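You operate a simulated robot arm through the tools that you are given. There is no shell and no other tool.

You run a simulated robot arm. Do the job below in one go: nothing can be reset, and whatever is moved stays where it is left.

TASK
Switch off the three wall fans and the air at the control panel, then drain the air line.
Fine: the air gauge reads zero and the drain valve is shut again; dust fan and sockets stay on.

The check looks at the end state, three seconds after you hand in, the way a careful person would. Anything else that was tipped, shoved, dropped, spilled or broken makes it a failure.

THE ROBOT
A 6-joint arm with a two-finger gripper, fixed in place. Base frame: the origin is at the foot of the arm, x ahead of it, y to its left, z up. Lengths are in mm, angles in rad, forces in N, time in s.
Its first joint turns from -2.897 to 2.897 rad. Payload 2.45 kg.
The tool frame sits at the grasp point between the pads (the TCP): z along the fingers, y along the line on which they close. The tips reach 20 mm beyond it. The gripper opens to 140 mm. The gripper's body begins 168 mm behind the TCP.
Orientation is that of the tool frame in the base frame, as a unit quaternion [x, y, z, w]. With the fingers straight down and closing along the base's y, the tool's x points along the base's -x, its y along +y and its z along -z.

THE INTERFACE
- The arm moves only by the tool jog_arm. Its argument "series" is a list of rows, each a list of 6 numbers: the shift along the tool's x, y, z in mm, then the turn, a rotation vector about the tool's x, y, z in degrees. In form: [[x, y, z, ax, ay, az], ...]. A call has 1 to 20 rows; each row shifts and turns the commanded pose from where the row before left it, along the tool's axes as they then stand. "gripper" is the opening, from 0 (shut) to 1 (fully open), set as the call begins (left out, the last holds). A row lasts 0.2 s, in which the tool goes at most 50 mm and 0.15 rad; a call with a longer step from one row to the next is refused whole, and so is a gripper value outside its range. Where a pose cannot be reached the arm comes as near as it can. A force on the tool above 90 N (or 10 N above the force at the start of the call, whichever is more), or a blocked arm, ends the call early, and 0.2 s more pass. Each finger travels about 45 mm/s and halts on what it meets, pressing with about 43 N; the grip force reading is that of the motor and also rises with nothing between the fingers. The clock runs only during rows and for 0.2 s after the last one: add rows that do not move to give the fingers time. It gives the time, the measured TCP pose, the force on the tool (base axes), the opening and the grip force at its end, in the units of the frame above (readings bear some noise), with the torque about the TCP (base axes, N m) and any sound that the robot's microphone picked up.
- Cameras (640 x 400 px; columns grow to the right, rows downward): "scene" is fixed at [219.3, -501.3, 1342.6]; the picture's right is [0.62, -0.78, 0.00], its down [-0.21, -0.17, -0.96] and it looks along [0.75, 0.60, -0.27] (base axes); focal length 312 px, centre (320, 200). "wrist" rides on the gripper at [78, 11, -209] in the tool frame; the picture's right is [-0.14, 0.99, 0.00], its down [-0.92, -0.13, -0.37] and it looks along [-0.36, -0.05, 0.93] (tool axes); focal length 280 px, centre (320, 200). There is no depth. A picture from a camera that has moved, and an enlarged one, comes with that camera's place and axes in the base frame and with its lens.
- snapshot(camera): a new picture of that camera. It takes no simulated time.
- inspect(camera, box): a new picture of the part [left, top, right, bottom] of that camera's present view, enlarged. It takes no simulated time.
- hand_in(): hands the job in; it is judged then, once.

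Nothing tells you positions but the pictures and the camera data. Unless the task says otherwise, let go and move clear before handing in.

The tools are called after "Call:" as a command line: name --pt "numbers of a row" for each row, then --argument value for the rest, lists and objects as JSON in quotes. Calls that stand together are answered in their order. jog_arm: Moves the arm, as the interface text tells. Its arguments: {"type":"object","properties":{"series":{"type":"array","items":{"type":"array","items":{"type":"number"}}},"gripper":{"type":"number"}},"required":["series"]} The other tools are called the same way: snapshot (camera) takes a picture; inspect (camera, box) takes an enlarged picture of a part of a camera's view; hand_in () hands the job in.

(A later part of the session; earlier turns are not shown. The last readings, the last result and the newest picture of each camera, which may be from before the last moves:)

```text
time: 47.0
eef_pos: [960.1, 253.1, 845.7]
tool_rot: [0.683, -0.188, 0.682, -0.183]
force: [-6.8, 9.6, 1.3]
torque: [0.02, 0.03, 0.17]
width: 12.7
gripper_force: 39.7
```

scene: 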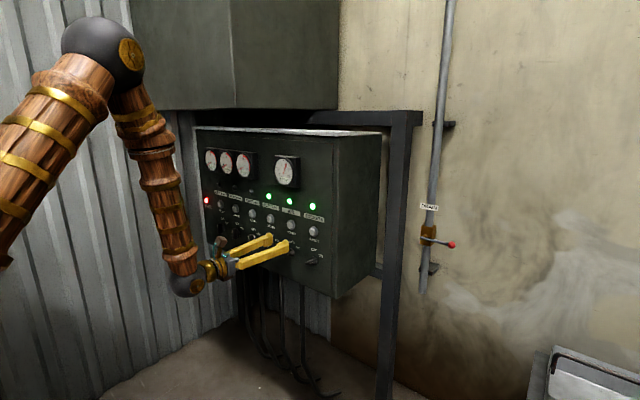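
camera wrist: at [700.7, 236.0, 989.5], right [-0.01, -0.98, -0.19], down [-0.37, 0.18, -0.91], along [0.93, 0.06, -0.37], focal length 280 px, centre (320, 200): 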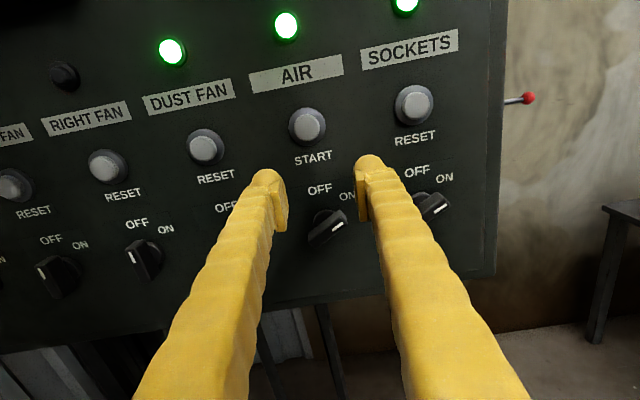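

Call:
jog_arm --pt "-0.3 -0.5 0 0 0 -7" --pt "0 0 0 0 0 -7" --pt "0 0 0 0 0 -7" --pt "0 0 0 0 0 -7" --pt "0 0 0 0 0 0"

Call:
inspect --camera "scene" --box '[180, 140, 340, 290]'

Call:
snapshot --camera "wrist"

```text
time: 48.2
eef_pos: [960.7, 254.0, 847.6]
tool_rot: [0.708, -0.018, 0.705, -0.011]
force: [-2.4, 16.9, 1.7]
torque: [0.06, 0.03, 0.2]
width: 13.2
gripper_force: 39.5
```

```text
2.67 times, centred on (260, 215) of scene
camera zoom: at [219.3, -501.3, 1342.6], right [0.62, -0.78, 0.0], down [-0.21, -0.17, -0.96], along [0.75, 0.6, -0.27], focal length 833 px, centre (480, 160)
```

zoom: 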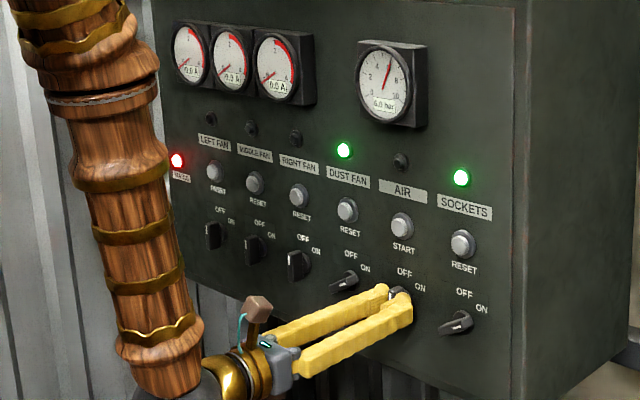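

```text
taken
camera wrist: at [751.5, 240.7, 925.0], right [-0.01, -0.98, -0.18], down [-0.37, 0.17, -0.91], along [0.93, 0.06, -0.37], focal length 280 px, centre (320, 200)
```

wrist: 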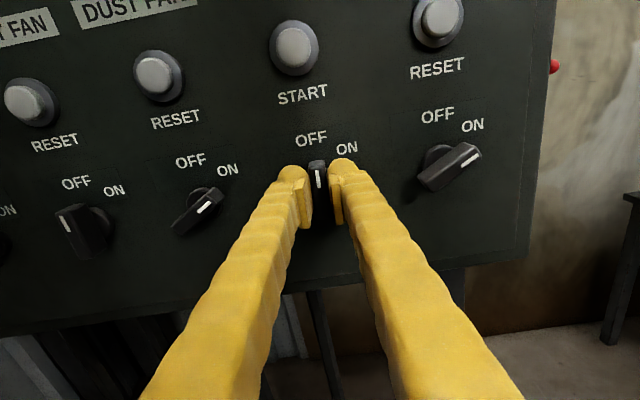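

AIR is off. I'll release, back off, raise, and traverse right past the panel to view the drain valve (ball at about x=1353, y=−215, z=873).

Call:
jog_arm --pt "0 0 0 0 0 0" --pt "0 0 0 0 0 0" --pt "0 0 0 0 0 0" --pt "0 0 -20 0 0 0" --pt "0 0 -30 0 0 0" --pt "45 0 0 0 0 0" --pt "45 0 0 0 0 0" --pt "0 48 0 0 0 0" --pt "0 48 0 0 0 0" --pt "0 48 0 0 0 0" --pt "0 48 0 0 0 0" --pt "0 48 0 0 0 0" --pt "0 48 0 0 0 0" --pt "0 48 0 0 0 0" --pt "0 48 0 0 0 0" --pt "0 48 0 0 0 0" --pt "0 0 0 0 0 0" --gripper 0.4

Call:
snapshot --camera "wrist"

Call:
snapshot --camera "scene"

```text
time: 51.8
eef_pos: [863.9, 15.6, 924.1]
tool_rot: [0.706, -0.071, 0.703, 0.04]
force: [0.2, -0.1, -0.4]
torque: [-0.01, 0.0, 0.03]
width: 55.6
gripper_force: 0.1
out of reach, approached as far as the arm can: row 10, 11, 12, 13, 14, 15, 16
```

```text
taken
camera wrist: at [655.2, 34.9, 1002.5], right [-0.15, -0.97, -0.18], down [-0.35, 0.22, -0.91], along [0.93, -0.08, -0.37], focal length 280 px, centre (320, 200)
```

wrist: 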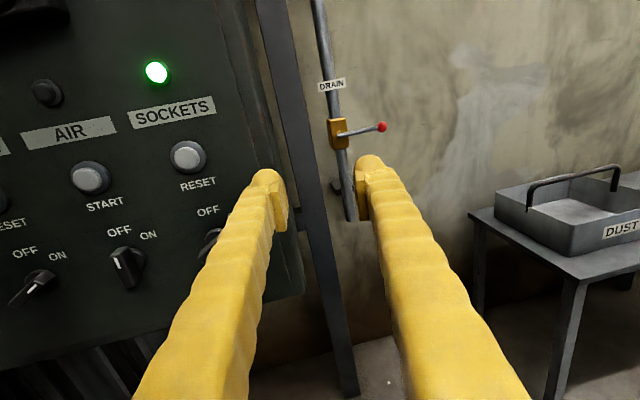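

```text
taken
```

scene: 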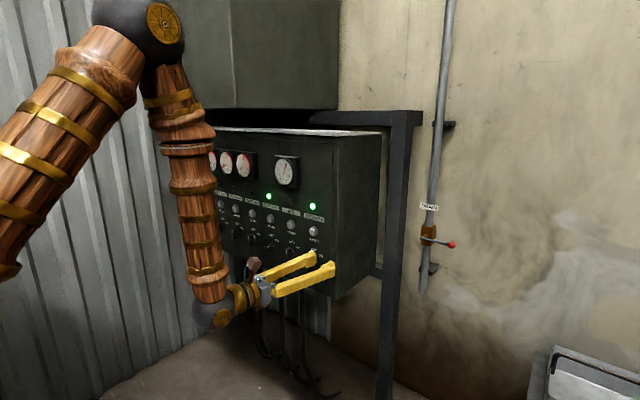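

The valve, pipe and a dust tray on a table to the right are in view. The arm wants to yaw toward −y here, so I'll yaw the tool to the right while moving in −y and a bit up.

Call:
jog_arm --pt "10 10 0 -5 0 0" --pt "10 20 0 -5 0 0" --pt "10 20 0 0 0 0" --pt "0 0 0 0 0 0"

```text
time: 52.8
eef_pos: [852.1, -33.6, 952.4]
tool_rot: [0.702, -0.122, 0.696, 0.09]
force: [-0.4, -0.2, 0.6]
torque: [-0.03, 0.03, -0.01]
width: 56.0
gripper_force: 0.1
```

Call:
jog_arm --pt "0 40 13 0 0 0" --pt "0 40 13 0 0 0" --pt "0 40 13 0 0 0" --pt "0 40 13 0 0 0" --pt "0 0 0 0 0 0"

Call:
snapshot --camera "wrist"

```text
time: 54.0
eef_pos: [860.6, -144.9, 946.6]
tool_rot: [0.7, -0.136, 0.693, 0.107]
force: [0.0, -0.5, -0.8]
torque: [-0.02, 0.02, 0.01]
width: 55.8
gripper_force: 0.0
out of reach, approached as far as the arm can: row 2, 3, 4
```

```text
taken
camera wrist: at [659.6, -87.4, 1028.5], right [-0.34, -0.92, -0.18], down [-0.31, 0.29, -0.91], along [0.89, -0.25, -0.38], focal length 280 px, centre (320, 200)
```

wrist: 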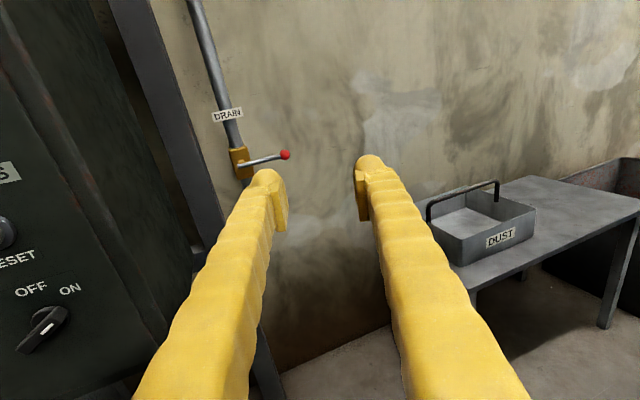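

The valve geometry now agrees from both views: lever pivot ≈ (1360, −104, 875), ball ≈ (1353, −215, 875), and the lever points right and level, so it is shut. I'll roll the gripper so the fingers open vertically to straddle the lever, and check that the pose is feasible.

Call:
jog_arm --pt "0 0 20 0 0 8.2" --pt "0 0 20 0 0 8.2" --pt "0 0 20 0 0 8.2" --pt "0 0 20 0 0 8.2" --pt "0 0 0 0 0 8.2" --pt "0 0 0 0 0 8.2" --pt "0 0 0 0 0 8.2" --pt "0 0 0 0 0 8.2" --pt "0 0 0 0 0 8.2" --pt "0 0 0 0 0 8.2" --pt "0 0 0 0 0 8.0" --pt "0 0 0 0 0 0"

Call:
snapshot --camera "wrist"

Call:
snapshot --camera "scene"

```text
time: 56.6
eef_pos: [940.6, -119.9, 947.4]
tool_rot: [-0.408, 0.584, -0.559, 0.426]
force: [-0.5, -1.0, 0.6]
torque: [0.0, 0.01, 0.03]
width: 56.1
gripper_force: 0.1
out of reach, approached as far as the arm can: row 1, 2, 3, 4
```

```text
taken
camera wrist: at [717.0, -129.8, 936.4], right [0.04, 0.18, -0.98], down [-0.07, 0.98, 0.17], along [1.0, 0.06, 0.05], focal length 280 px, centre (320, 200)
```

wrist: 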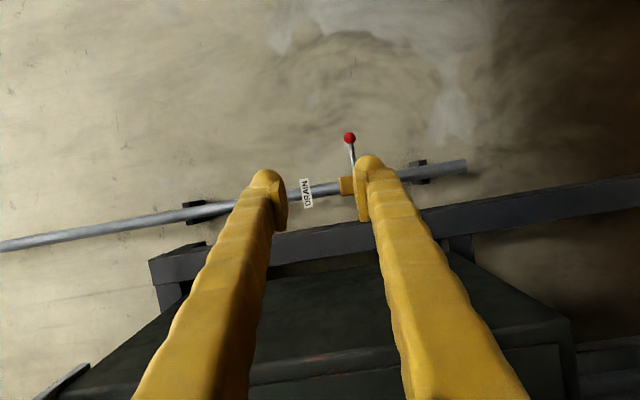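

```text
taken
```

scene: 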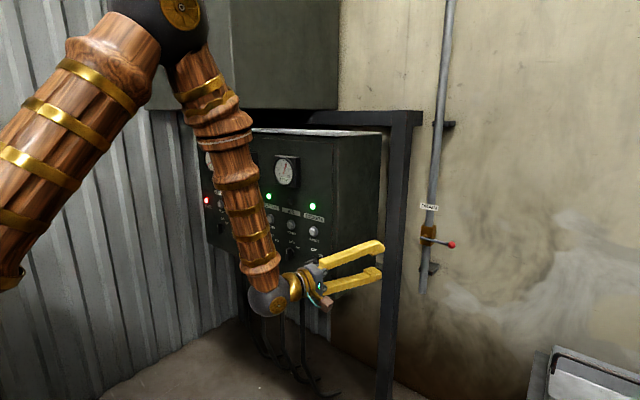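

The fingers now open vertically with the camera on the right side. I'll advance in stages toward the lever.

Call:
jog_arm --pt "-8 8 40 0 0 0" --pt "-8 8 40 0 0 0" --pt "-8 8 40 0 0 0" --pt "-8 8 40 0 0 0" --pt "-8 8 40 0 0 0" --pt "0 0 0 0 0 0"

Call:
snapshot --camera "wrist"

Call:
snapshot --camera "scene"

```text
time: 58.0
eef_pos: [1142.5, -140.4, 906.8]
tool_rot: [-0.41, 0.583, -0.558, 0.425]
force: [-0.2, 0.3, -0.4]
torque: [0.01, 0.0, 0.0]
width: 55.8
gripper_force: 0.1
```

```text
taken
camera wrist: at [919.6, -150.5, 895.7], right [0.04, 0.17, -0.98], down [-0.07, 0.98, 0.17], along [1.0, 0.07, 0.05], focal length 280 px, centre (320, 200)
```

wrist: 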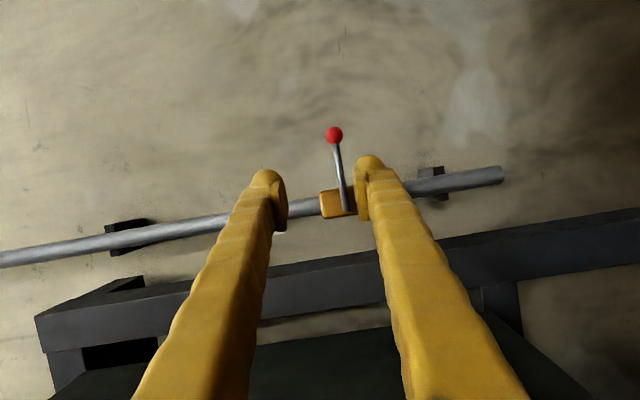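

```text
taken
```

scene: 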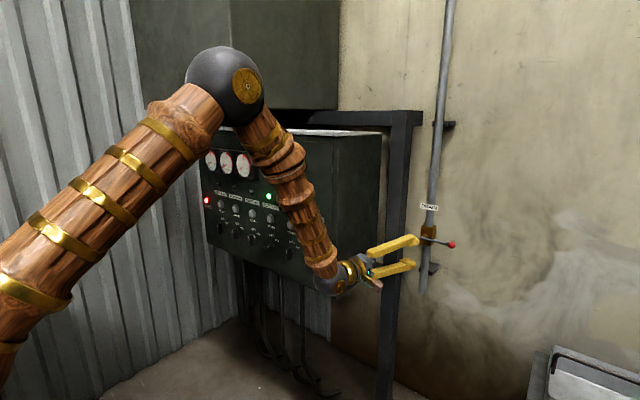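

Advancing works. I'll continue to about 80 mm short of the lever and reduce the yaw a little, to keep the arm clear of the panel's right side.

Call:
jog_arm --pt "-4.7 7 32 0 0 0" --pt "-4.7 7 32 0 0 0" --pt "-4.7 7 32 0 0 0" --pt "-4.7 7 32 0 0 0" --pt "0 0 0 0 -5 0" --pt "0 0 0 0 -5 0" --pt "0 0 0 0 0 0"

Call:
snapshot --camera "wrist"

Call:
snapshot --camera "scene"

```text
time: 59.6
eef_pos: [1270.8, -160.3, 875.9]
tool_rot: [-0.411, 0.582, -0.556, 0.427]
force: [0.0, 0.7, 0.2]
torque: [-0.02, 0.01, 0.0]
width: 55.9
gripper_force: 0.0
out of reach, approached as far as the arm can: row 5, 6
```

```text
taken
camera wrist: at [1048.4, -172.2, 866.0], right [0.04, 0.17, -0.98], down [-0.08, 0.98, 0.17], along [1.0, 0.07, 0.05], focal length 280 px, centre (320, 200)
```

wrist: 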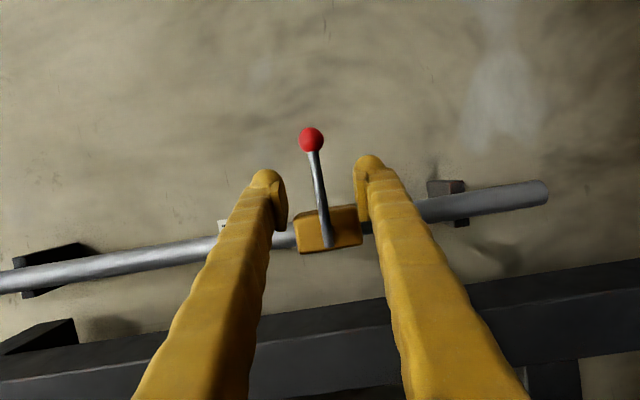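

```text
taken
```

scene: 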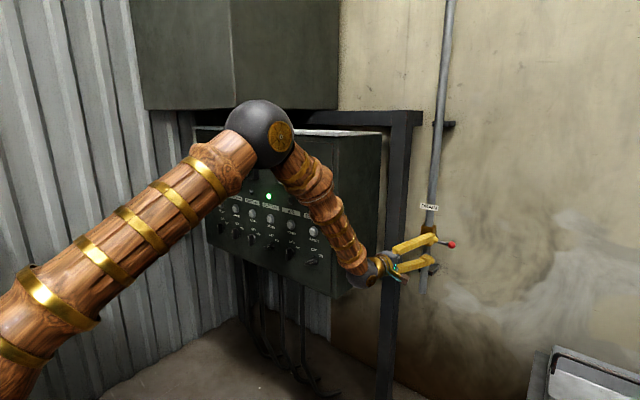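

The lever is nicely between the fingers. I'll advance the last 70 mm so the fingers straddle the lever rod.

Call:
jog_arm --pt "-7.5 -1.3 23 0 0 0" --pt "-7.5 -1.3 23 0 0 0" --pt "-7.5 -1.3 23 0 0 0" --pt "0 0 0 0 0 0"

Call:
snapshot --camera "wrist"

Call:
inspect --camera "scene" --box '[340, 180, 480, 300]'

```text
time: 60.6
eef_pos: [1343.0, -158.2, 880.8]
tool_rot: [-0.411, 0.582, -0.557, 0.427]
force: [0.0, -0.1, 0.3]
torque: [0.01, -0.03, 0.0]
width: 56.0
gripper_force: 0.0
```

```text
taken
camera wrist: at [1120.3, -171.3, 870.2], right [0.04, 0.17, -0.98], down [-0.08, 0.98, 0.17], along [1.0, 0.07, 0.05], focal length 280 px, centre (320, 200)
```

wrist: 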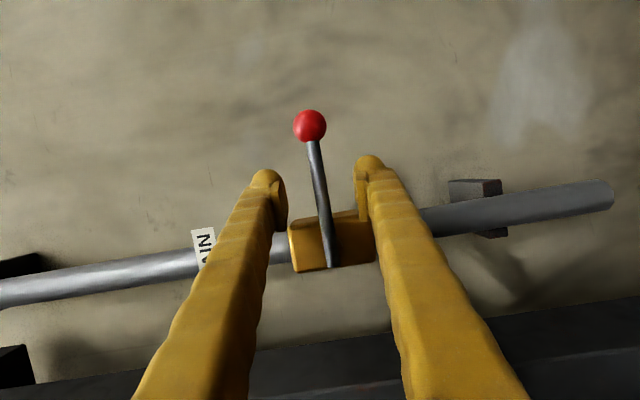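

```text
3.33 times, centred on (410, 240) of scene
camera zoom: at [219.3, -501.3, 1342.6], right [0.62, -0.78, 0.0], down [-0.21, -0.17, -0.96], along [0.75, 0.6, -0.27], focal length 1041 px, centre (20, 67)
```

zoom: 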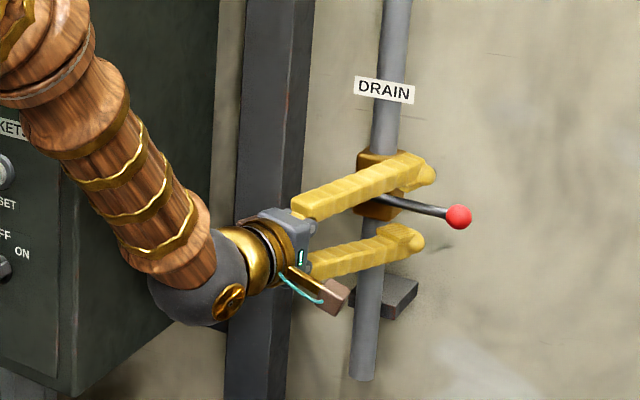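

The fingers straddle the lever. I'll slide about 12 mm outward toward the ball, narrow the gap, and gently test pushing the lever down.

Call:
jog_arm --pt "11.4 0 3.7 0 0 0" --pt "0 0 0 0 0 0" --pt "0 0 0 0 0 0" --gripper 0.22

Call:
jog_arm --pt "0 5 0 0 0 0" --pt "0 5 0 0 0 0" --pt "0 4 0 0 0 0" --pt "0 4 0 0 0 0"

Call:
snapshot --camera "wrist"

```text
time: 61.4
eef_pos: [1344.0, -170.2, 881.0]
tool_rot: [-0.411, 0.582, -0.556, 0.428]
force: [0.1, 0.3, -0.7]
torque: [-0.03, -0.01, 0.03]
width: 31.0
gripper_force: 0.0
```

```text
time: 62.4
eef_pos: [1344.2, -170.1, 862.2]
tool_rot: [-0.411, 0.582, -0.556, 0.427]
force: [0.1, 0.4, -1.1]
torque: [0.0, 0.0, -0.04]
width: 30.8
gripper_force: 0.0
```

```text
taken
camera wrist: at [1120.5, -181.5, 850.9], right [0.04, 0.17, -0.98], down [-0.08, 0.98, 0.17], along [1.0, 0.07, 0.05], focal length 280 px, centre (320, 200)
```

wrist: 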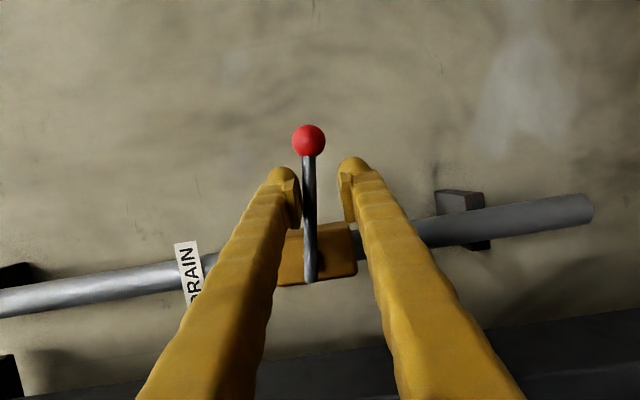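

The upper finger is nearly at the rod. I'll keep nudging down.

Call:
jog_arm --pt "0 3 0 0 0 0" --pt "0 3 0 0 0 0" --pt "0 3 0 0 0 0" --pt "0 3 0 0 0 0"

Call:
snapshot --camera "wrist"

```text
time: 63.4
eef_pos: [1343.6, -170.8, 849.7]
tool_rot: [-0.411, 0.582, -0.557, 0.428]
force: [-0.7, 0.3, 0.5]
torque: [0.0, -0.01, -0.02]
width: 31.2
gripper_force: 0.0
```

```text
taken
camera wrist: at [1120.4, -180.9, 839.6], right [0.04, 0.17, -0.98], down [-0.08, 0.98, 0.17], along [1.0, 0.07, 0.05], focal length 280 px, centre (320, 200)
```

wrist: 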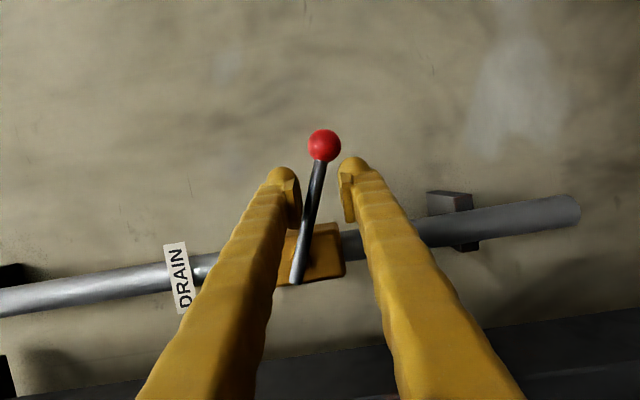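

The lever follows downward with almost no force, so it opens downward. I'll continue along the arc, rolling the tool with the lever.

Call:
jog_arm --pt "0 0 0 0 0 8" --pt "-3.06 10.05 -1.4 0 0 8" --pt "-3.0 10.0 -1.8 0 0 8" --pt "0 0 0 0 0 0"

Call:
snapshot --camera "wrist"

Call:
inspect --camera "scene" --box '[340, 180, 480, 300]'

```text
time: 64.4
eef_pos: [1344.0, -156.8, 832.7]
tool_rot: [-0.281, 0.655, -0.455, 0.534]
force: [-0.3, 0.1, 1.0]
torque: [0.02, 0.0, -0.05]
width: 30.6
gripper_force: 0.1
```

```text
taken
camera wrist: at [1124.0, -157.1, 791.0], right [0.15, 0.54, -0.83], down [-0.12, 0.84, 0.53], along [0.98, 0.01, 0.19], focal length 280 px, centre (320, 200)
```

wrist: 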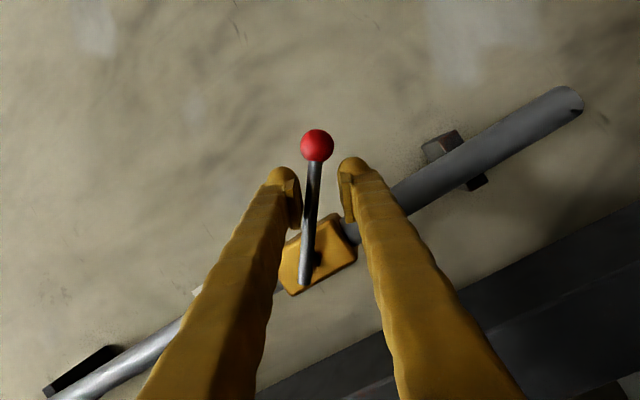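

```text
3.33 times, centred on (410, 240) of scene
camera zoom: at [219.3, -501.3, 1342.6], right [0.62, -0.78, 0.0], down [-0.21, -0.17, -0.96], along [0.75, 0.6, -0.27], focal length 1041 px, centre (20, 67)
```

zoom: 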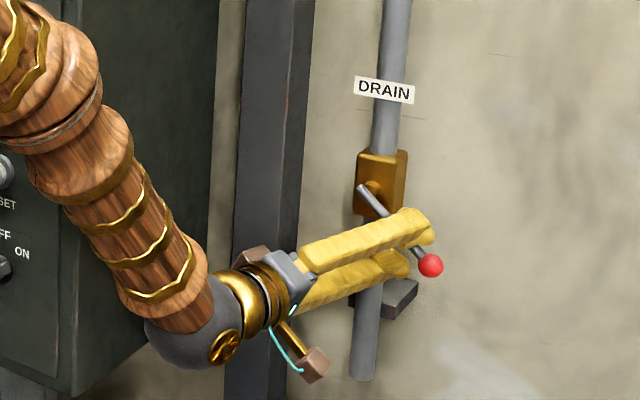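

Call:
jog_arm --pt "-2.97 9.94 -2.2 0 0 8" --pt "-2.95 9.88 -2.5 0 0 8" --pt "-2.95 9.8 -2.7 0 0 8" --pt "0 0 0 0 0 0"

Call:
snapshot --camera "wrist"

Call:
snapshot --camera "scene"

Call:
inspect --camera "scene" --box '[340, 180, 480, 300]'

```text
time: 65.4
eef_pos: [1344.1, -131.6, 814.0]
tool_rot: [-0.138, 0.699, -0.334, 0.617]
force: [-0.5, -0.7, 0.2]
torque: [-0.02, -0.01, -0.02]
width: 31.5
gripper_force: 0.2
```

```text
taken
camera wrist: at [1130.2, -108.9, 749.4], right [0.24, 0.82, -0.53], down [-0.2, 0.57, 0.8], along [0.95, -0.09, 0.3], focal length 280 px, centre (320, 200)
```

wrist: 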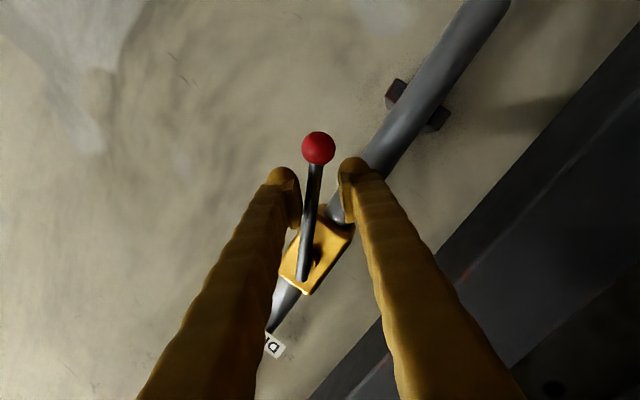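

```text
taken
```

scene: 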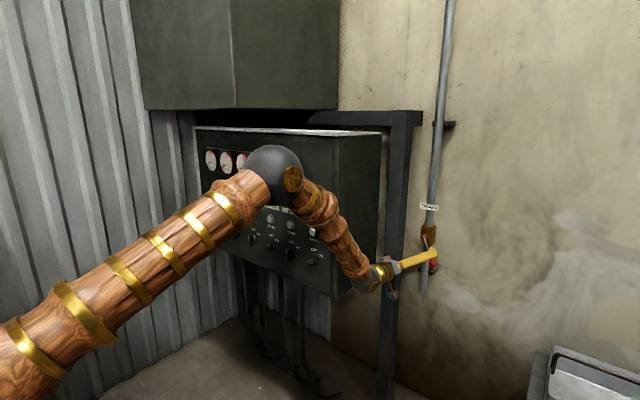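

```text
3.33 times, centred on (410, 240) of scene
camera zoom: at [219.3, -501.3, 1342.6], right [0.62, -0.78, 0.0], down [-0.21, -0.17, -0.96], along [0.75, 0.6, -0.27], focal length 1041 px, centre (20, 67)
```

zoom: 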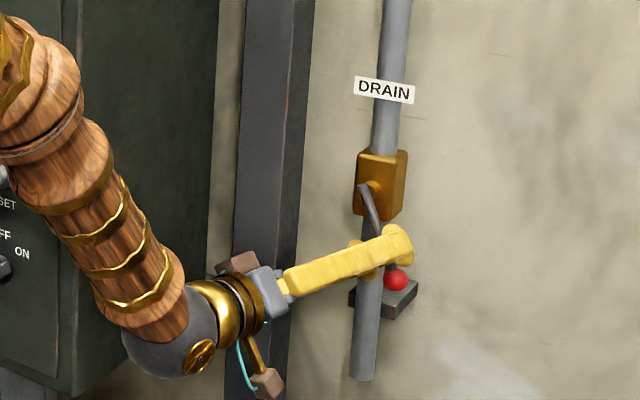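

The lever is around 60°. I'll continue toward vertical, carefully.

Call:
jog_arm --pt "-2.95 9.8 -3.0 0 0 8" --pt "-2.95 9.8 -3.1 0 0 8" --pt "-2.95 9.8 -3.2 0 0 8" --pt "0 0 0 0 0 0"

Call:
snapshot --camera "wrist"

Call:
inspect --camera "scene" --box '[340, 180, 480, 300]'

```text
time: 66.4
eef_pos: [1343.6, -100.8, 804.6]
tool_rot: [0.01, 0.713, -0.198, 0.673]
force: [0.0, -1.6, -0.6]
torque: [0.01, 0.0, -0.03]
width: 31.5
gripper_force: 1.1
```

```text
taken
camera wrist: at [1139.2, -48.6, 730.1], right [0.29, 0.95, -0.13], down [-0.3, 0.22, 0.93], along [0.91, -0.23, 0.35], focal length 280 px, centre (320, 200)
```

wrist: 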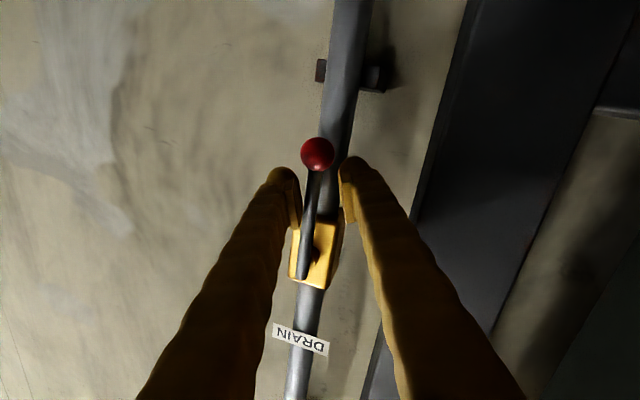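

```text
3.33 times, centred on (410, 240) of scene
camera zoom: at [219.3, -501.3, 1342.6], right [0.62, -0.78, 0.0], down [-0.21, -0.17, -0.96], along [0.75, 0.6, -0.27], focal length 1041 px, centre (20, 67)
```

zoom: 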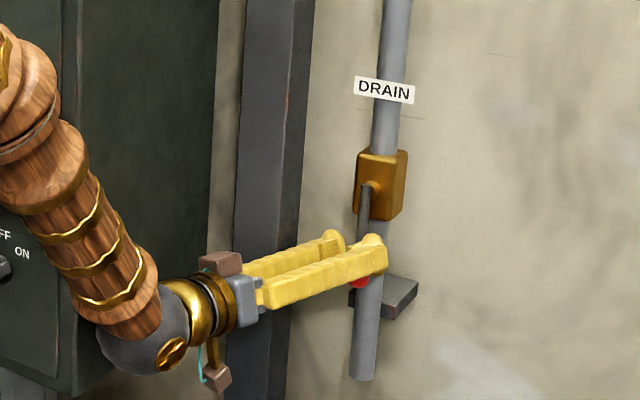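

The lever is almost parallel to the pipe. I'll give one more small push to make sure it is fully open.

Call:
jog_arm --pt "-1.5 4 -1.5 0 0 2" --pt "-1 4 -1.5 0 0 2" --pt "0 0 0 0 0 0"

Call:
snapshot --camera "wrist"

Call:
snapshot --camera "scene"

```text
time: 67.2
eef_pos: [1343.1, -93.5, 805.3]
tool_rot: [0.035, 0.712, -0.175, 0.68]
force: [-6.7, -13.8, -2.7]
torque: [0.33, -0.1, -0.28]
width: 41.9
gripper_force: 7.9
```

```text
taken
camera wrist: at [1140.6, -35.6, 730.1], right [0.3, 0.95, -0.06], down [-0.32, 0.16, 0.93], along [0.9, -0.26, 0.35], focal length 280 px, centre (320, 200)
```

wrist: 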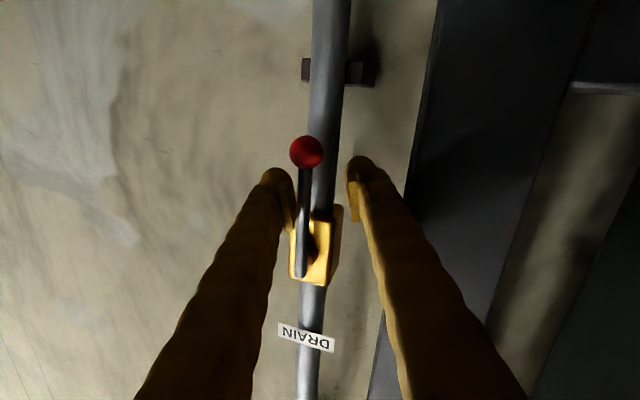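

```text
taken
```

scene: 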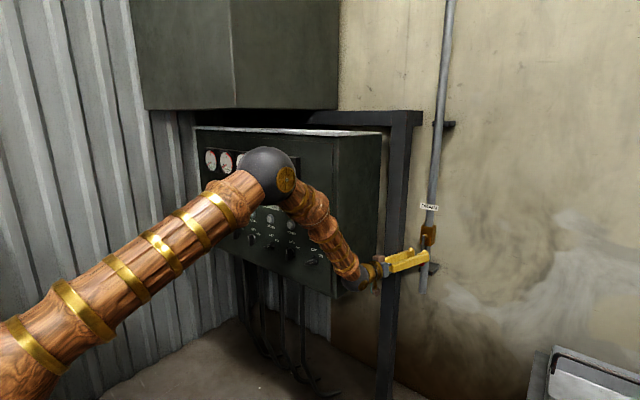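

The stop is reached and the lever is fully open, parallel to the pipe. I'll ease off the contact and wait for the line to drain. The gauge is hidden by the elbow just now.

Call:
jog_arm --pt "0 -4 0 0 0 0" --pt "0 -3 0 0 0 0" --pt "0 0 0 0 0 0" --pt "0 0 0 0 0 0" --pt "0 0 0 0 0 0" --pt "0 0 0 0 0 0" --pt "0 0 0 0 0 0" --pt "0 0 0 0 0 0" --pt "0 0 0 0 0 0" --pt "0 0 0 0 0 0" --pt "0 0 0 0 0 0" --pt "0 0 0 0 0 0" --pt "0 0 0 0 0 0" --pt "0 0 0 0 0 0" --pt "0 0 0 0 0 0" --pt "0 0 0 0 0 0" --pt "0 0 0 0 0 0" --pt "0 0 0 0 0 0" --pt "0 0 0 0 0 0" --pt "0 0 0 0 0 0"

Call:
snapshot --camera "wrist"

Call:
inspect --camera "scene" --box '[200, 130, 340, 220]'

```text
time: 71.4
eef_pos: [1341.3, -99.5, 807.0]
tool_rot: [0.035, 0.712, -0.175, 0.679]
force: [-0.6, -1.1, -0.6]
torque: [0.03, -0.03, -0.05]
width: 32.0
gripper_force: 0.8
```

```text
taken
camera wrist: at [1138.5, -40.9, 731.5], right [0.29, 0.95, -0.07], down [-0.32, 0.16, 0.93], along [0.9, -0.25, 0.35], focal length 280 px, centre (320, 200)
```

wrist: 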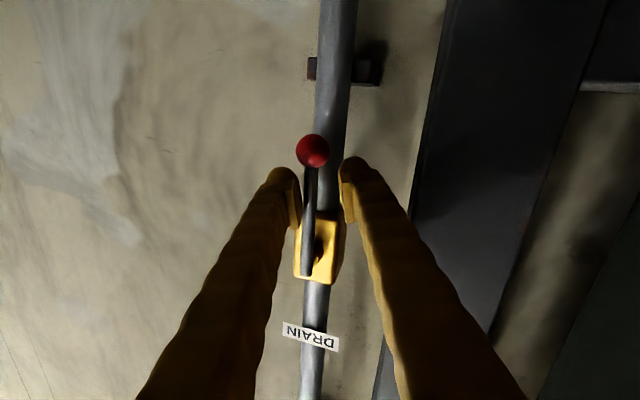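

```text
4.44 times, centred on (270, 175) of scene
camera zoom: at [219.3, -501.3, 1342.6], right [0.62, -0.78, 0.0], down [-0.21, -0.17, -0.96], along [0.75, 0.6, -0.27], focal length 1388 px, centre (542, 311)
```

zoom: 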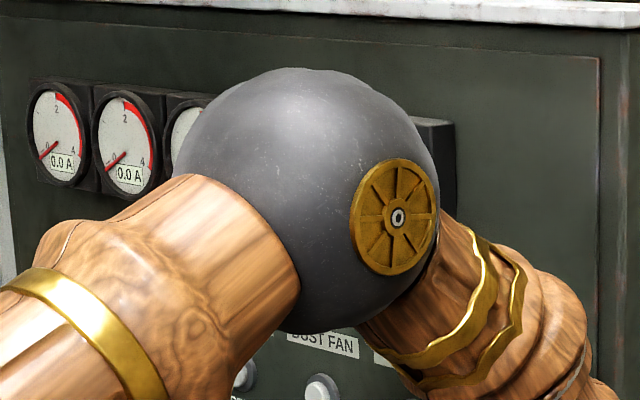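

I'll hold here to let the line drain fully.

Call:
jog_arm --pt "0 0 0 0 0 0" --pt "0 0 0 0 0 0" --pt "0 0 0 0 0 0" --pt "0 0 0 0 0 0" --pt "0 0 0 0 0 0" --pt "0 0 0 0 0 0" --pt "0 0 0 0 0 0" --pt "0 0 0 0 0 0" --pt "0 0 0 0 0 0" --pt "0 0 0 0 0 0" --pt "0 0 0 0 0 0" --pt "0 0 0 0 0 0" --pt "0 0 0 0 0 0" --pt "0 0 0 0 0 0" --pt "0 0 0 0 0 0" --pt "0 0 0 0 0 0" --pt "0 0 0 0 0 0" --pt "0 0 0 0 0 0" --pt "0 0 0 0 0 0" --pt "0 0 0 0 0 0"

Call:
jog_arm --pt "0 0 0 0 0 0" --pt "0 0 0 0 0 0" --pt "0 0 0 0 0 0" --pt "0 0 0 0 0 0" --pt "0 0 0 0 0 0" --pt "0 0 0 0 0 0" --pt "0 0 0 0 0 0" --pt "0 0 0 0 0 0" --pt "0 0 0 0 0 0" --pt "0 0 0 0 0 0" --pt "0 0 0 0 0 0" --pt "0 0 0 0 0 0" --pt "0 0 0 0 0 0" --pt "0 0 0 0 0 0" --pt "0 0 0 0 0 0" --pt "0 0 0 0 0 0" --pt "0 0 0 0 0 0" --pt "0 0 0 0 0 0" --pt "0 0 0 0 0 0" --pt "0 0 0 0 0 0"

Call:
jog_arm --pt "0 0 0 0 0 0" --pt "0 0 0 0 0 0" --pt "0 0 0 0 0 0" --pt "0 0 0 0 0 0" --pt "0 0 0 0 0 0" --pt "0 0 0 0 0 0" --pt "0 0 0 0 0 0" --pt "0 0 0 0 0 0" --pt "0 0 0 0 0 0" --pt "0 0 0 0 0 0" --pt "0 0 0 0 0 0" --pt "0 0 0 0 0 0" --pt "0 0 0 0 0 0" --pt "0 0 0 0 0 0" --pt "0 0 0 0 0 0" --pt "0 0 0 0 0 0" --pt "0 0 0 0 0 0" --pt "0 0 0 0 0 0" --pt "0 0 0 0 0 0" --pt "0 0 0 0 0 0"

Call:
jog_arm --pt "0 0 0 0 0 0" --pt "0 0 0 0 0 0" --pt "0 0 0 0 0 0" --pt "0 0 0 0 0 0" --pt "0 0 0 0 0 0" --pt "0 0 0 0 0 0" --pt "0 0 0 0 0 0" --pt "0 0 0 0 0 0" --pt "0 0 0 0 0 0" --pt "0 0 0 0 0 0" --pt "0 0 0 0 0 0" --pt "0 0 0 0 0 0" --pt "0 0 0 0 0 0" --pt "0 0 0 0 0 0" --pt "0 0 0 0 0 0" --pt "0 0 0 0 0 0" --pt "0 0 0 0 0 0" --pt "0 0 0 0 0 0" --pt "0 0 0 0 0 0" --pt "0 0 0 0 0 0"

```text
time: 75.6
eef_pos: [1340.7, -98.1, 807.3]
tool_rot: [0.035, 0.712, -0.176, 0.679]
force: [-0.3, -2.0, 0.1]
torque: [-0.01, -0.01, -0.05]
width: 31.4
gripper_force: 0.9
```

```text
time: 79.8
eef_pos: [1340.8, -97.4, 807.4]
tool_rot: [0.035, 0.712, -0.175, 0.68]
force: [-0.2, -0.9, 0.4]
torque: [0.03, 0.03, -0.04]
width: 31.6
gripper_force: 0.9
```

```text
time: 84.0
eef_pos: [1341.3, -98.9, 807.8]
tool_rot: [0.034, 0.712, -0.175, 0.68]
force: [-1.6, -0.7, -0.1]
torque: [0.05, -0.01, -0.02]
width: 31.7
gripper_force: 0.5
```

```text
time: 88.2
eef_pos: [1341.2, -97.8, 806.2]
tool_rot: [0.034, 0.712, -0.175, 0.68]
force: [-1.0, -1.6, 0.1]
torque: [0.02, -0.05, -0.03]
width: 31.6
gripper_force: 0.7
```

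I've waited over 20 s with the valve open. Next I'll swing the lever back up toward shut along the reverse arc, checking on the way.

Call:
jog_arm --pt "1.2 -10.1 3.1 0 0 -8" --pt "1.2 -10.1 3.0 0 0 -8" --pt "1.2 -10.1 2.9 0 0 -8" --pt "1.2 -10.1 2.7 0 0 -8" --pt "0 0 0 0 0 0"

Call:
snapshot --camera "wrist"

Call:
inspect --camera "scene" --box '[340, 180, 480, 300]'

```text
time: 89.4
eef_pos: [1340.4, -139.2, 818.0]
tool_rot: [-0.163, 0.694, -0.355, 0.605]
force: [0.1, -0.6, 0.7]
torque: [0.01, -0.03, 0.0]
width: 30.9
gripper_force: 0.0
```

```text
taken
camera wrist: at [1125.5, -120.5, 757.5], right [0.23, 0.78, -0.59], down [-0.18, 0.63, 0.76], along [0.96, -0.07, 0.28], focal length 280 px, centre (320, 200)
```

wrist: 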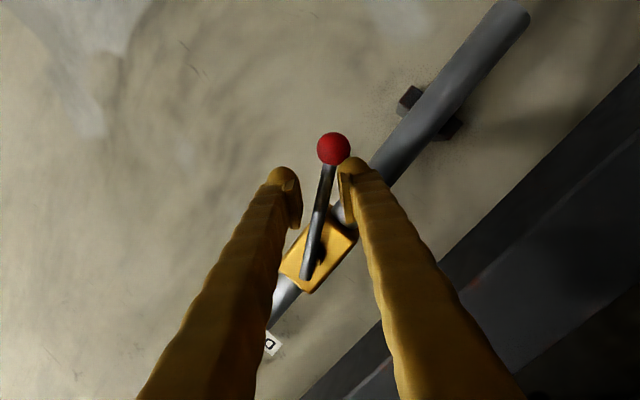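

```text
3.33 times, centred on (410, 240) of scene
camera zoom: at [219.3, -501.3, 1342.6], right [0.62, -0.78, 0.0], down [-0.21, -0.17, -0.96], along [0.75, 0.6, -0.27], focal length 1041 px, centre (20, 67)
```

zoom: 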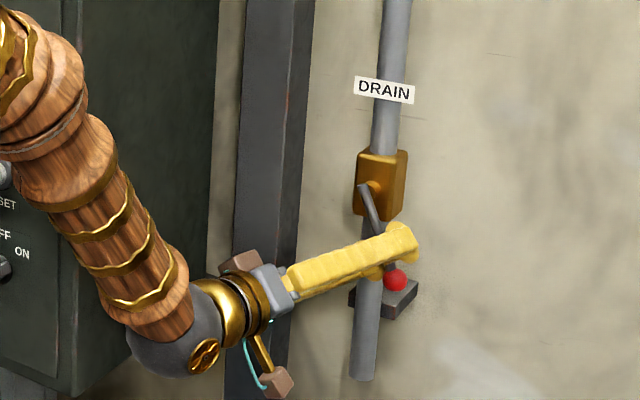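

The lever follows back. I'll continue the reverse arc.

Call:
jog_arm --pt "1.2 -10.1 2.5 0 0 -8" --pt "1.2 -10.1 2.2 0 0 -8" --pt "1.2 -10.1 1.9 0 0 -8" --pt "1.2 -10.1 1.5 0 0 -8" --pt "0 0 0 0 0 0"

Call:
snapshot --camera "wrist"

Call:
inspect --camera "scene" --box '[340, 180, 480, 300]'

```text
time: 90.6
eef_pos: [1341.6, -166.0, 848.2]
tool_rot: [-0.348, 0.622, -0.509, 0.483]
force: [-0.4, 0.5, 0.1]
torque: [0.03, 0.0, 0.0]
width: 31.5
gripper_force: 0.3
```

```text
taken
camera wrist: at [1119.0, -174.0, 822.1], right [0.1, 0.36, -0.93], down [-0.09, 0.93, 0.36], along [0.99, 0.05, 0.13], focal length 280 px, centre (320, 200)
```

wrist: 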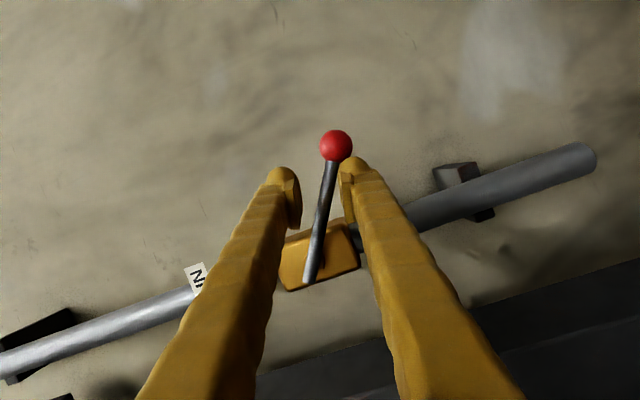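

```text
3.33 times, centred on (410, 240) of scene
camera zoom: at [219.3, -501.3, 1342.6], right [0.62, -0.78, 0.0], down [-0.21, -0.17, -0.96], along [0.75, 0.6, -0.27], focal length 1041 px, centre (20, 67)
```

zoom: 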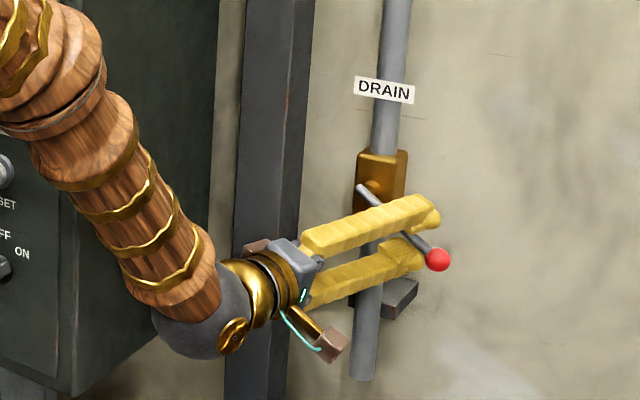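

Call:
jog_arm --pt "1.2 -10.1 1.2 0 0 -8" --pt "1.2 -10.1 0.7 0 0 -7" --pt "0 -10 0.3 0 0 0" --pt "0 -6 0 0 0 0" --pt "0 0 0 0 0 0"

Call:
snapshot --camera "wrist"

Call:
inspect --camera "scene" --box '[340, 180, 480, 300]'

```text
time: 91.8
eef_pos: [1343.2, -172.1, 883.5]
tool_rot: [-0.427, 0.571, -0.567, 0.413]
force: [-1.0, 0.7, -1.7]
torque: [0.0, 0.0, -0.02]
width: 31.6
gripper_force: 0.4
```

```text
taken
camera wrist: at [1119.0, -185.4, 877.3], right [0.02, 0.12, -0.99], down [-0.08, 0.99, 0.12], along [1.0, 0.07, 0.03], focal length 280 px, centre (320, 200)
```

wrist: 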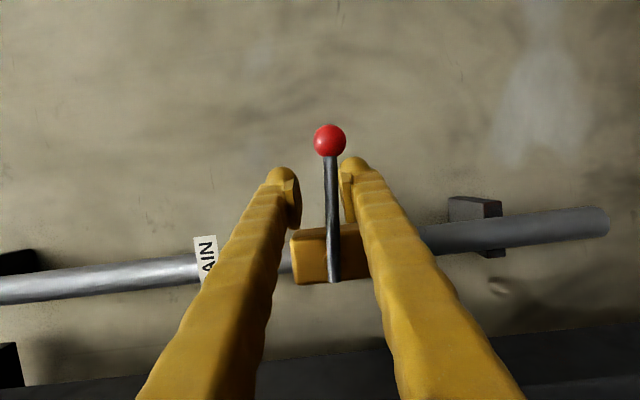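

```text
3.33 times, centred on (410, 240) of scene
camera zoom: at [219.3, -501.3, 1342.6], right [0.62, -0.78, 0.0], down [-0.21, -0.17, -0.96], along [0.75, 0.6, -0.27], focal length 1041 px, centre (20, 67)
```

zoom: 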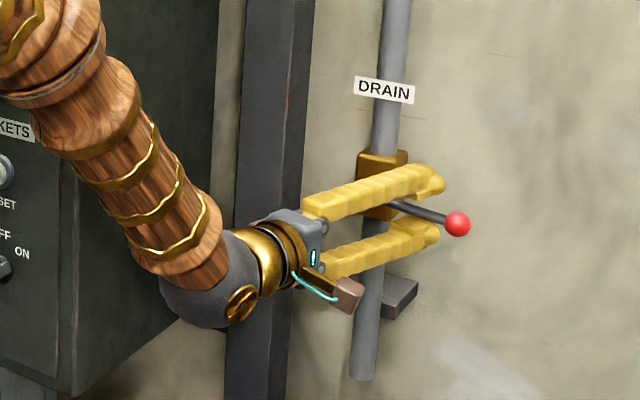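

The ball is at (457, 224) against (459, 217) originally, so about 4° remain. I'll nudge up to the stop.

Call:
jog_arm --pt "0 -3 0 0 0 0" --pt "0 -3 0 0 0 0" --pt "0 0 0 0 0 0"

Call:
inspect --camera "scene" --box '[340, 180, 480, 300]'

```text
time: 92.6
eef_pos: [1341.5, -173.0, 890.6]
tool_rot: [-0.426, 0.571, -0.568, 0.413]
force: [-0.6, 0.3, -2.2]
torque: [0.04, 0.06, 0.05]
width: 32.2
gripper_force: 1.1
```

```text
3.33 times, centred on (410, 240) of scene
camera zoom: at [219.3, -501.3, 1342.6], right [0.62, -0.78, 0.0], down [-0.21, -0.17, -0.96], along [0.75, 0.6, -0.27], focal length 1041 px, centre (20, 67)
```

zoom: 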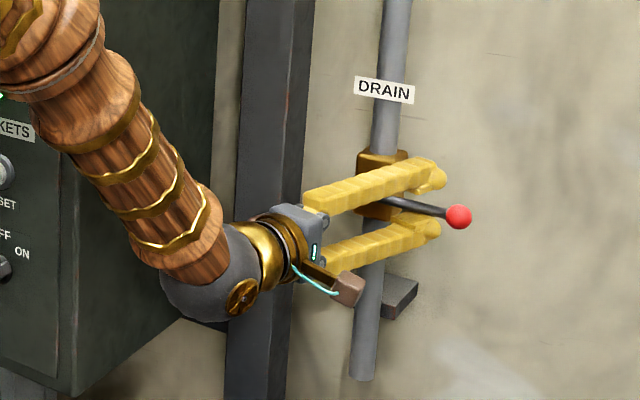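

The ball is back at its original position. One more small nudge will confirm the stop.

Call:
jog_arm --pt "0 -3 0 0 0 0" --pt "0 -2 0 0 0 0" --pt "0 0 0 0 0 0"

Call:
inspect --camera "scene" --box '[340, 180, 480, 300]'

```text
time: 93.4
eef_pos: [1341.3, -173.2, 895.4]
tool_rot: [-0.426, 0.571, -0.567, 0.413]
force: [-0.3, 5.1, -12.9]
torque: [0.06, 0.15, 0.05]
width: 39.4
gripper_force: 6.9
```

```text
3.33 times, centred on (410, 240) of scene
camera zoom: at [219.3, -501.3, 1342.6], right [0.62, -0.78, 0.0], down [-0.21, -0.17, -0.96], along [0.75, 0.6, -0.27], focal length 1041 px, centre (20, 67)
```

zoom: 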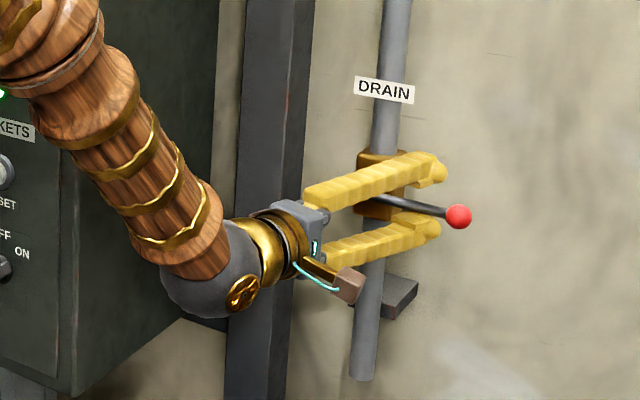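

The stop is confirmed and the valve is shut. I'll ease off, open the fingers a little, withdraw straight back, and check the valve and the gauge.

Call:
jog_arm --pt "0 6 0 0 0 0" --pt "0 6 0 0 0 0" --pt "0 0 0 0 0 0" --pt "0 0 0 0 0 0" --pt "0 0 0 0 0 0" --gripper 0.4

Call:
snapshot --camera "wrist"

```text
time: 94.6
eef_pos: [1341.9, -172.4, 885.0]
tool_rot: [-0.426, 0.571, -0.568, 0.412]
force: [0.2, -0.5, 0.4]
torque: [0.0, -0.01, 0.0]
width: 56.2
gripper_force: 0.0
```

```text
taken
camera wrist: at [1118.7, -186.1, 876.7], right [0.02, 0.12, -0.99], down [-0.08, 0.99, 0.12], along [1.0, 0.07, 0.03], focal length 280 px, centre (320, 200)
```

wrist: 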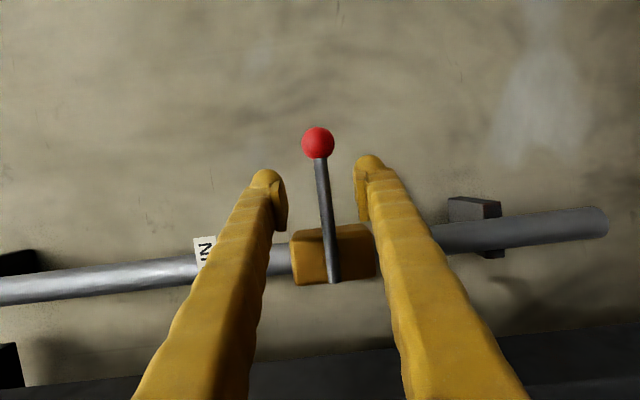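

Call:
jog_arm --pt "7.5 0 -23 0 0 0" --pt "7.5 0 -23 0 0 0" --pt "7.5 0 -23 0 0 0" --pt "4.7 -7 -32 0 0 0" --pt "4.7 -7 -32 0 0 0" --pt "4.7 -7 -32 0 0 0" --pt "4.7 -7 -32 0 0 0" --pt "8 -8 -40 0 0 0" --pt "8 -8 -40 0 0 0" --pt "8 -8 -40 0 0 0" --pt "8 -8 -40 0 0 0" --pt "8 -8 -40 0 0 0" --pt "0 0 0 0 0 0"

Call:
snapshot --camera "scene"

Call:
inspect --camera "scene" --box '[190, 130, 350, 280]'

Call:
inspect --camera "scene" --box '[390, 180, 480, 300]'

```text
time: 97.4
eef_pos: [943.5, -123.9, 959.9]
tool_rot: [-0.423, 0.574, -0.569, 0.41]
force: [-0.8, 0.2, -0.4]
torque: [0.04, 0.0, -0.04]
width: 56.0
gripper_force: 0.0
out of reach, approached as far as the arm can: row 5, 7, 9
```

```text
taken
```

scene: 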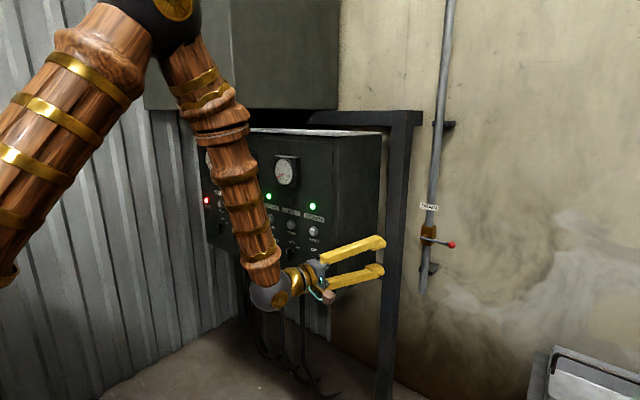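

```text
2.67 times, centred on (270, 205) of scene
camera zoom: at [219.3, -501.3, 1342.6], right [0.62, -0.78, 0.0], down [-0.21, -0.17, -0.96], along [0.75, 0.6, -0.27], focal length 833 px, centre (453, 187)
```

zoom: 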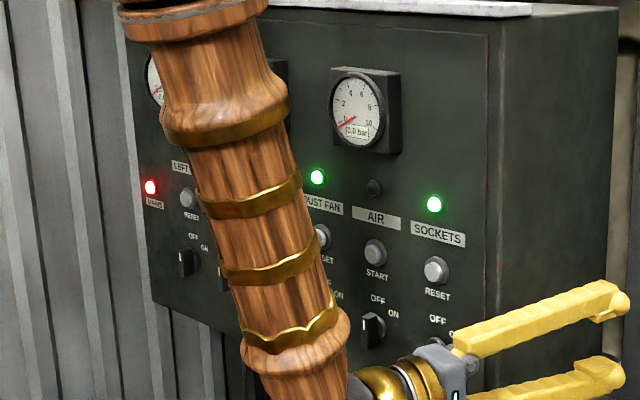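

```text
3.33 times, centred on (435, 240) of scene
camera zoom: at [219.3, -501.3, 1342.6], right [0.62, -0.78, 0.0], down [-0.21, -0.17, -0.96], along [0.75, 0.6, -0.27], focal length 1041 px, centre (-63, 67)
```

zoom: 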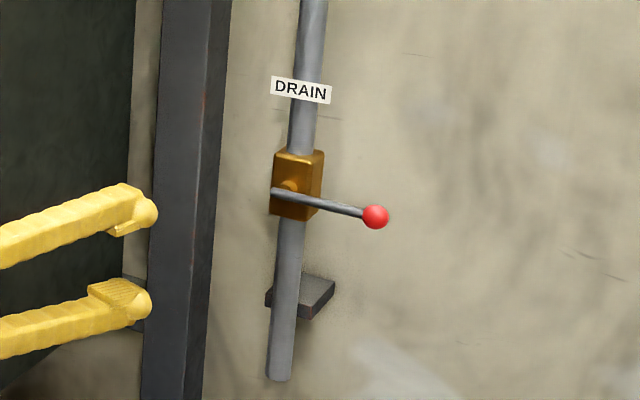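

The gauge needle looks to be at zero and the lever matches its shut position. I'll read the gauge closer.

Call:
inspect --camera "scene" --box '[265, 150, 305, 190]'

Call:
inspect --camera "scene" --box '[260, 180, 340, 270]'

```text
10.00 times, centred on (285, 170) of scene
camera zoom: at [219.3, -501.3, 1342.6], right [0.62, -0.78, 0.0], down [-0.21, -0.17, -0.96], along [0.75, 0.6, -0.27], focal length 3122 px, centre (670, 500)
```

zoom: 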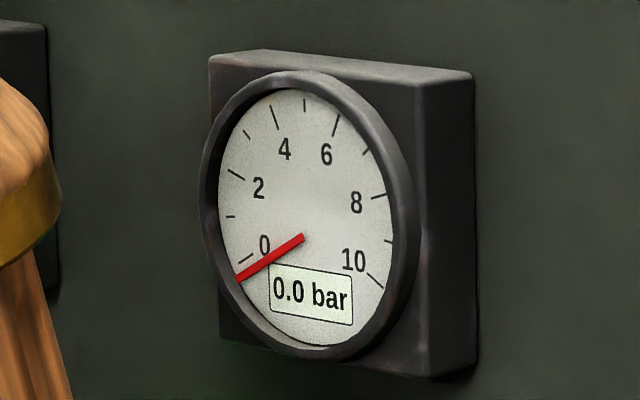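

```text
4.44 times, centred on (300, 225) of scene
camera zoom: at [219.3, -501.3, 1342.6], right [0.62, -0.78, 0.0], down [-0.21, -0.17, -0.96], along [0.75, 0.6, -0.27], focal length 1388 px, centre (409, 89)
```

zoom: 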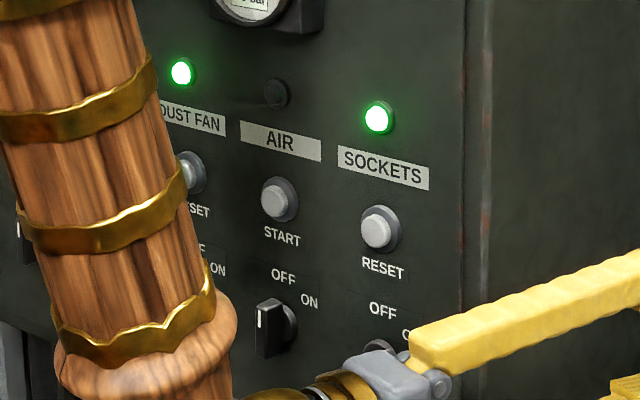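

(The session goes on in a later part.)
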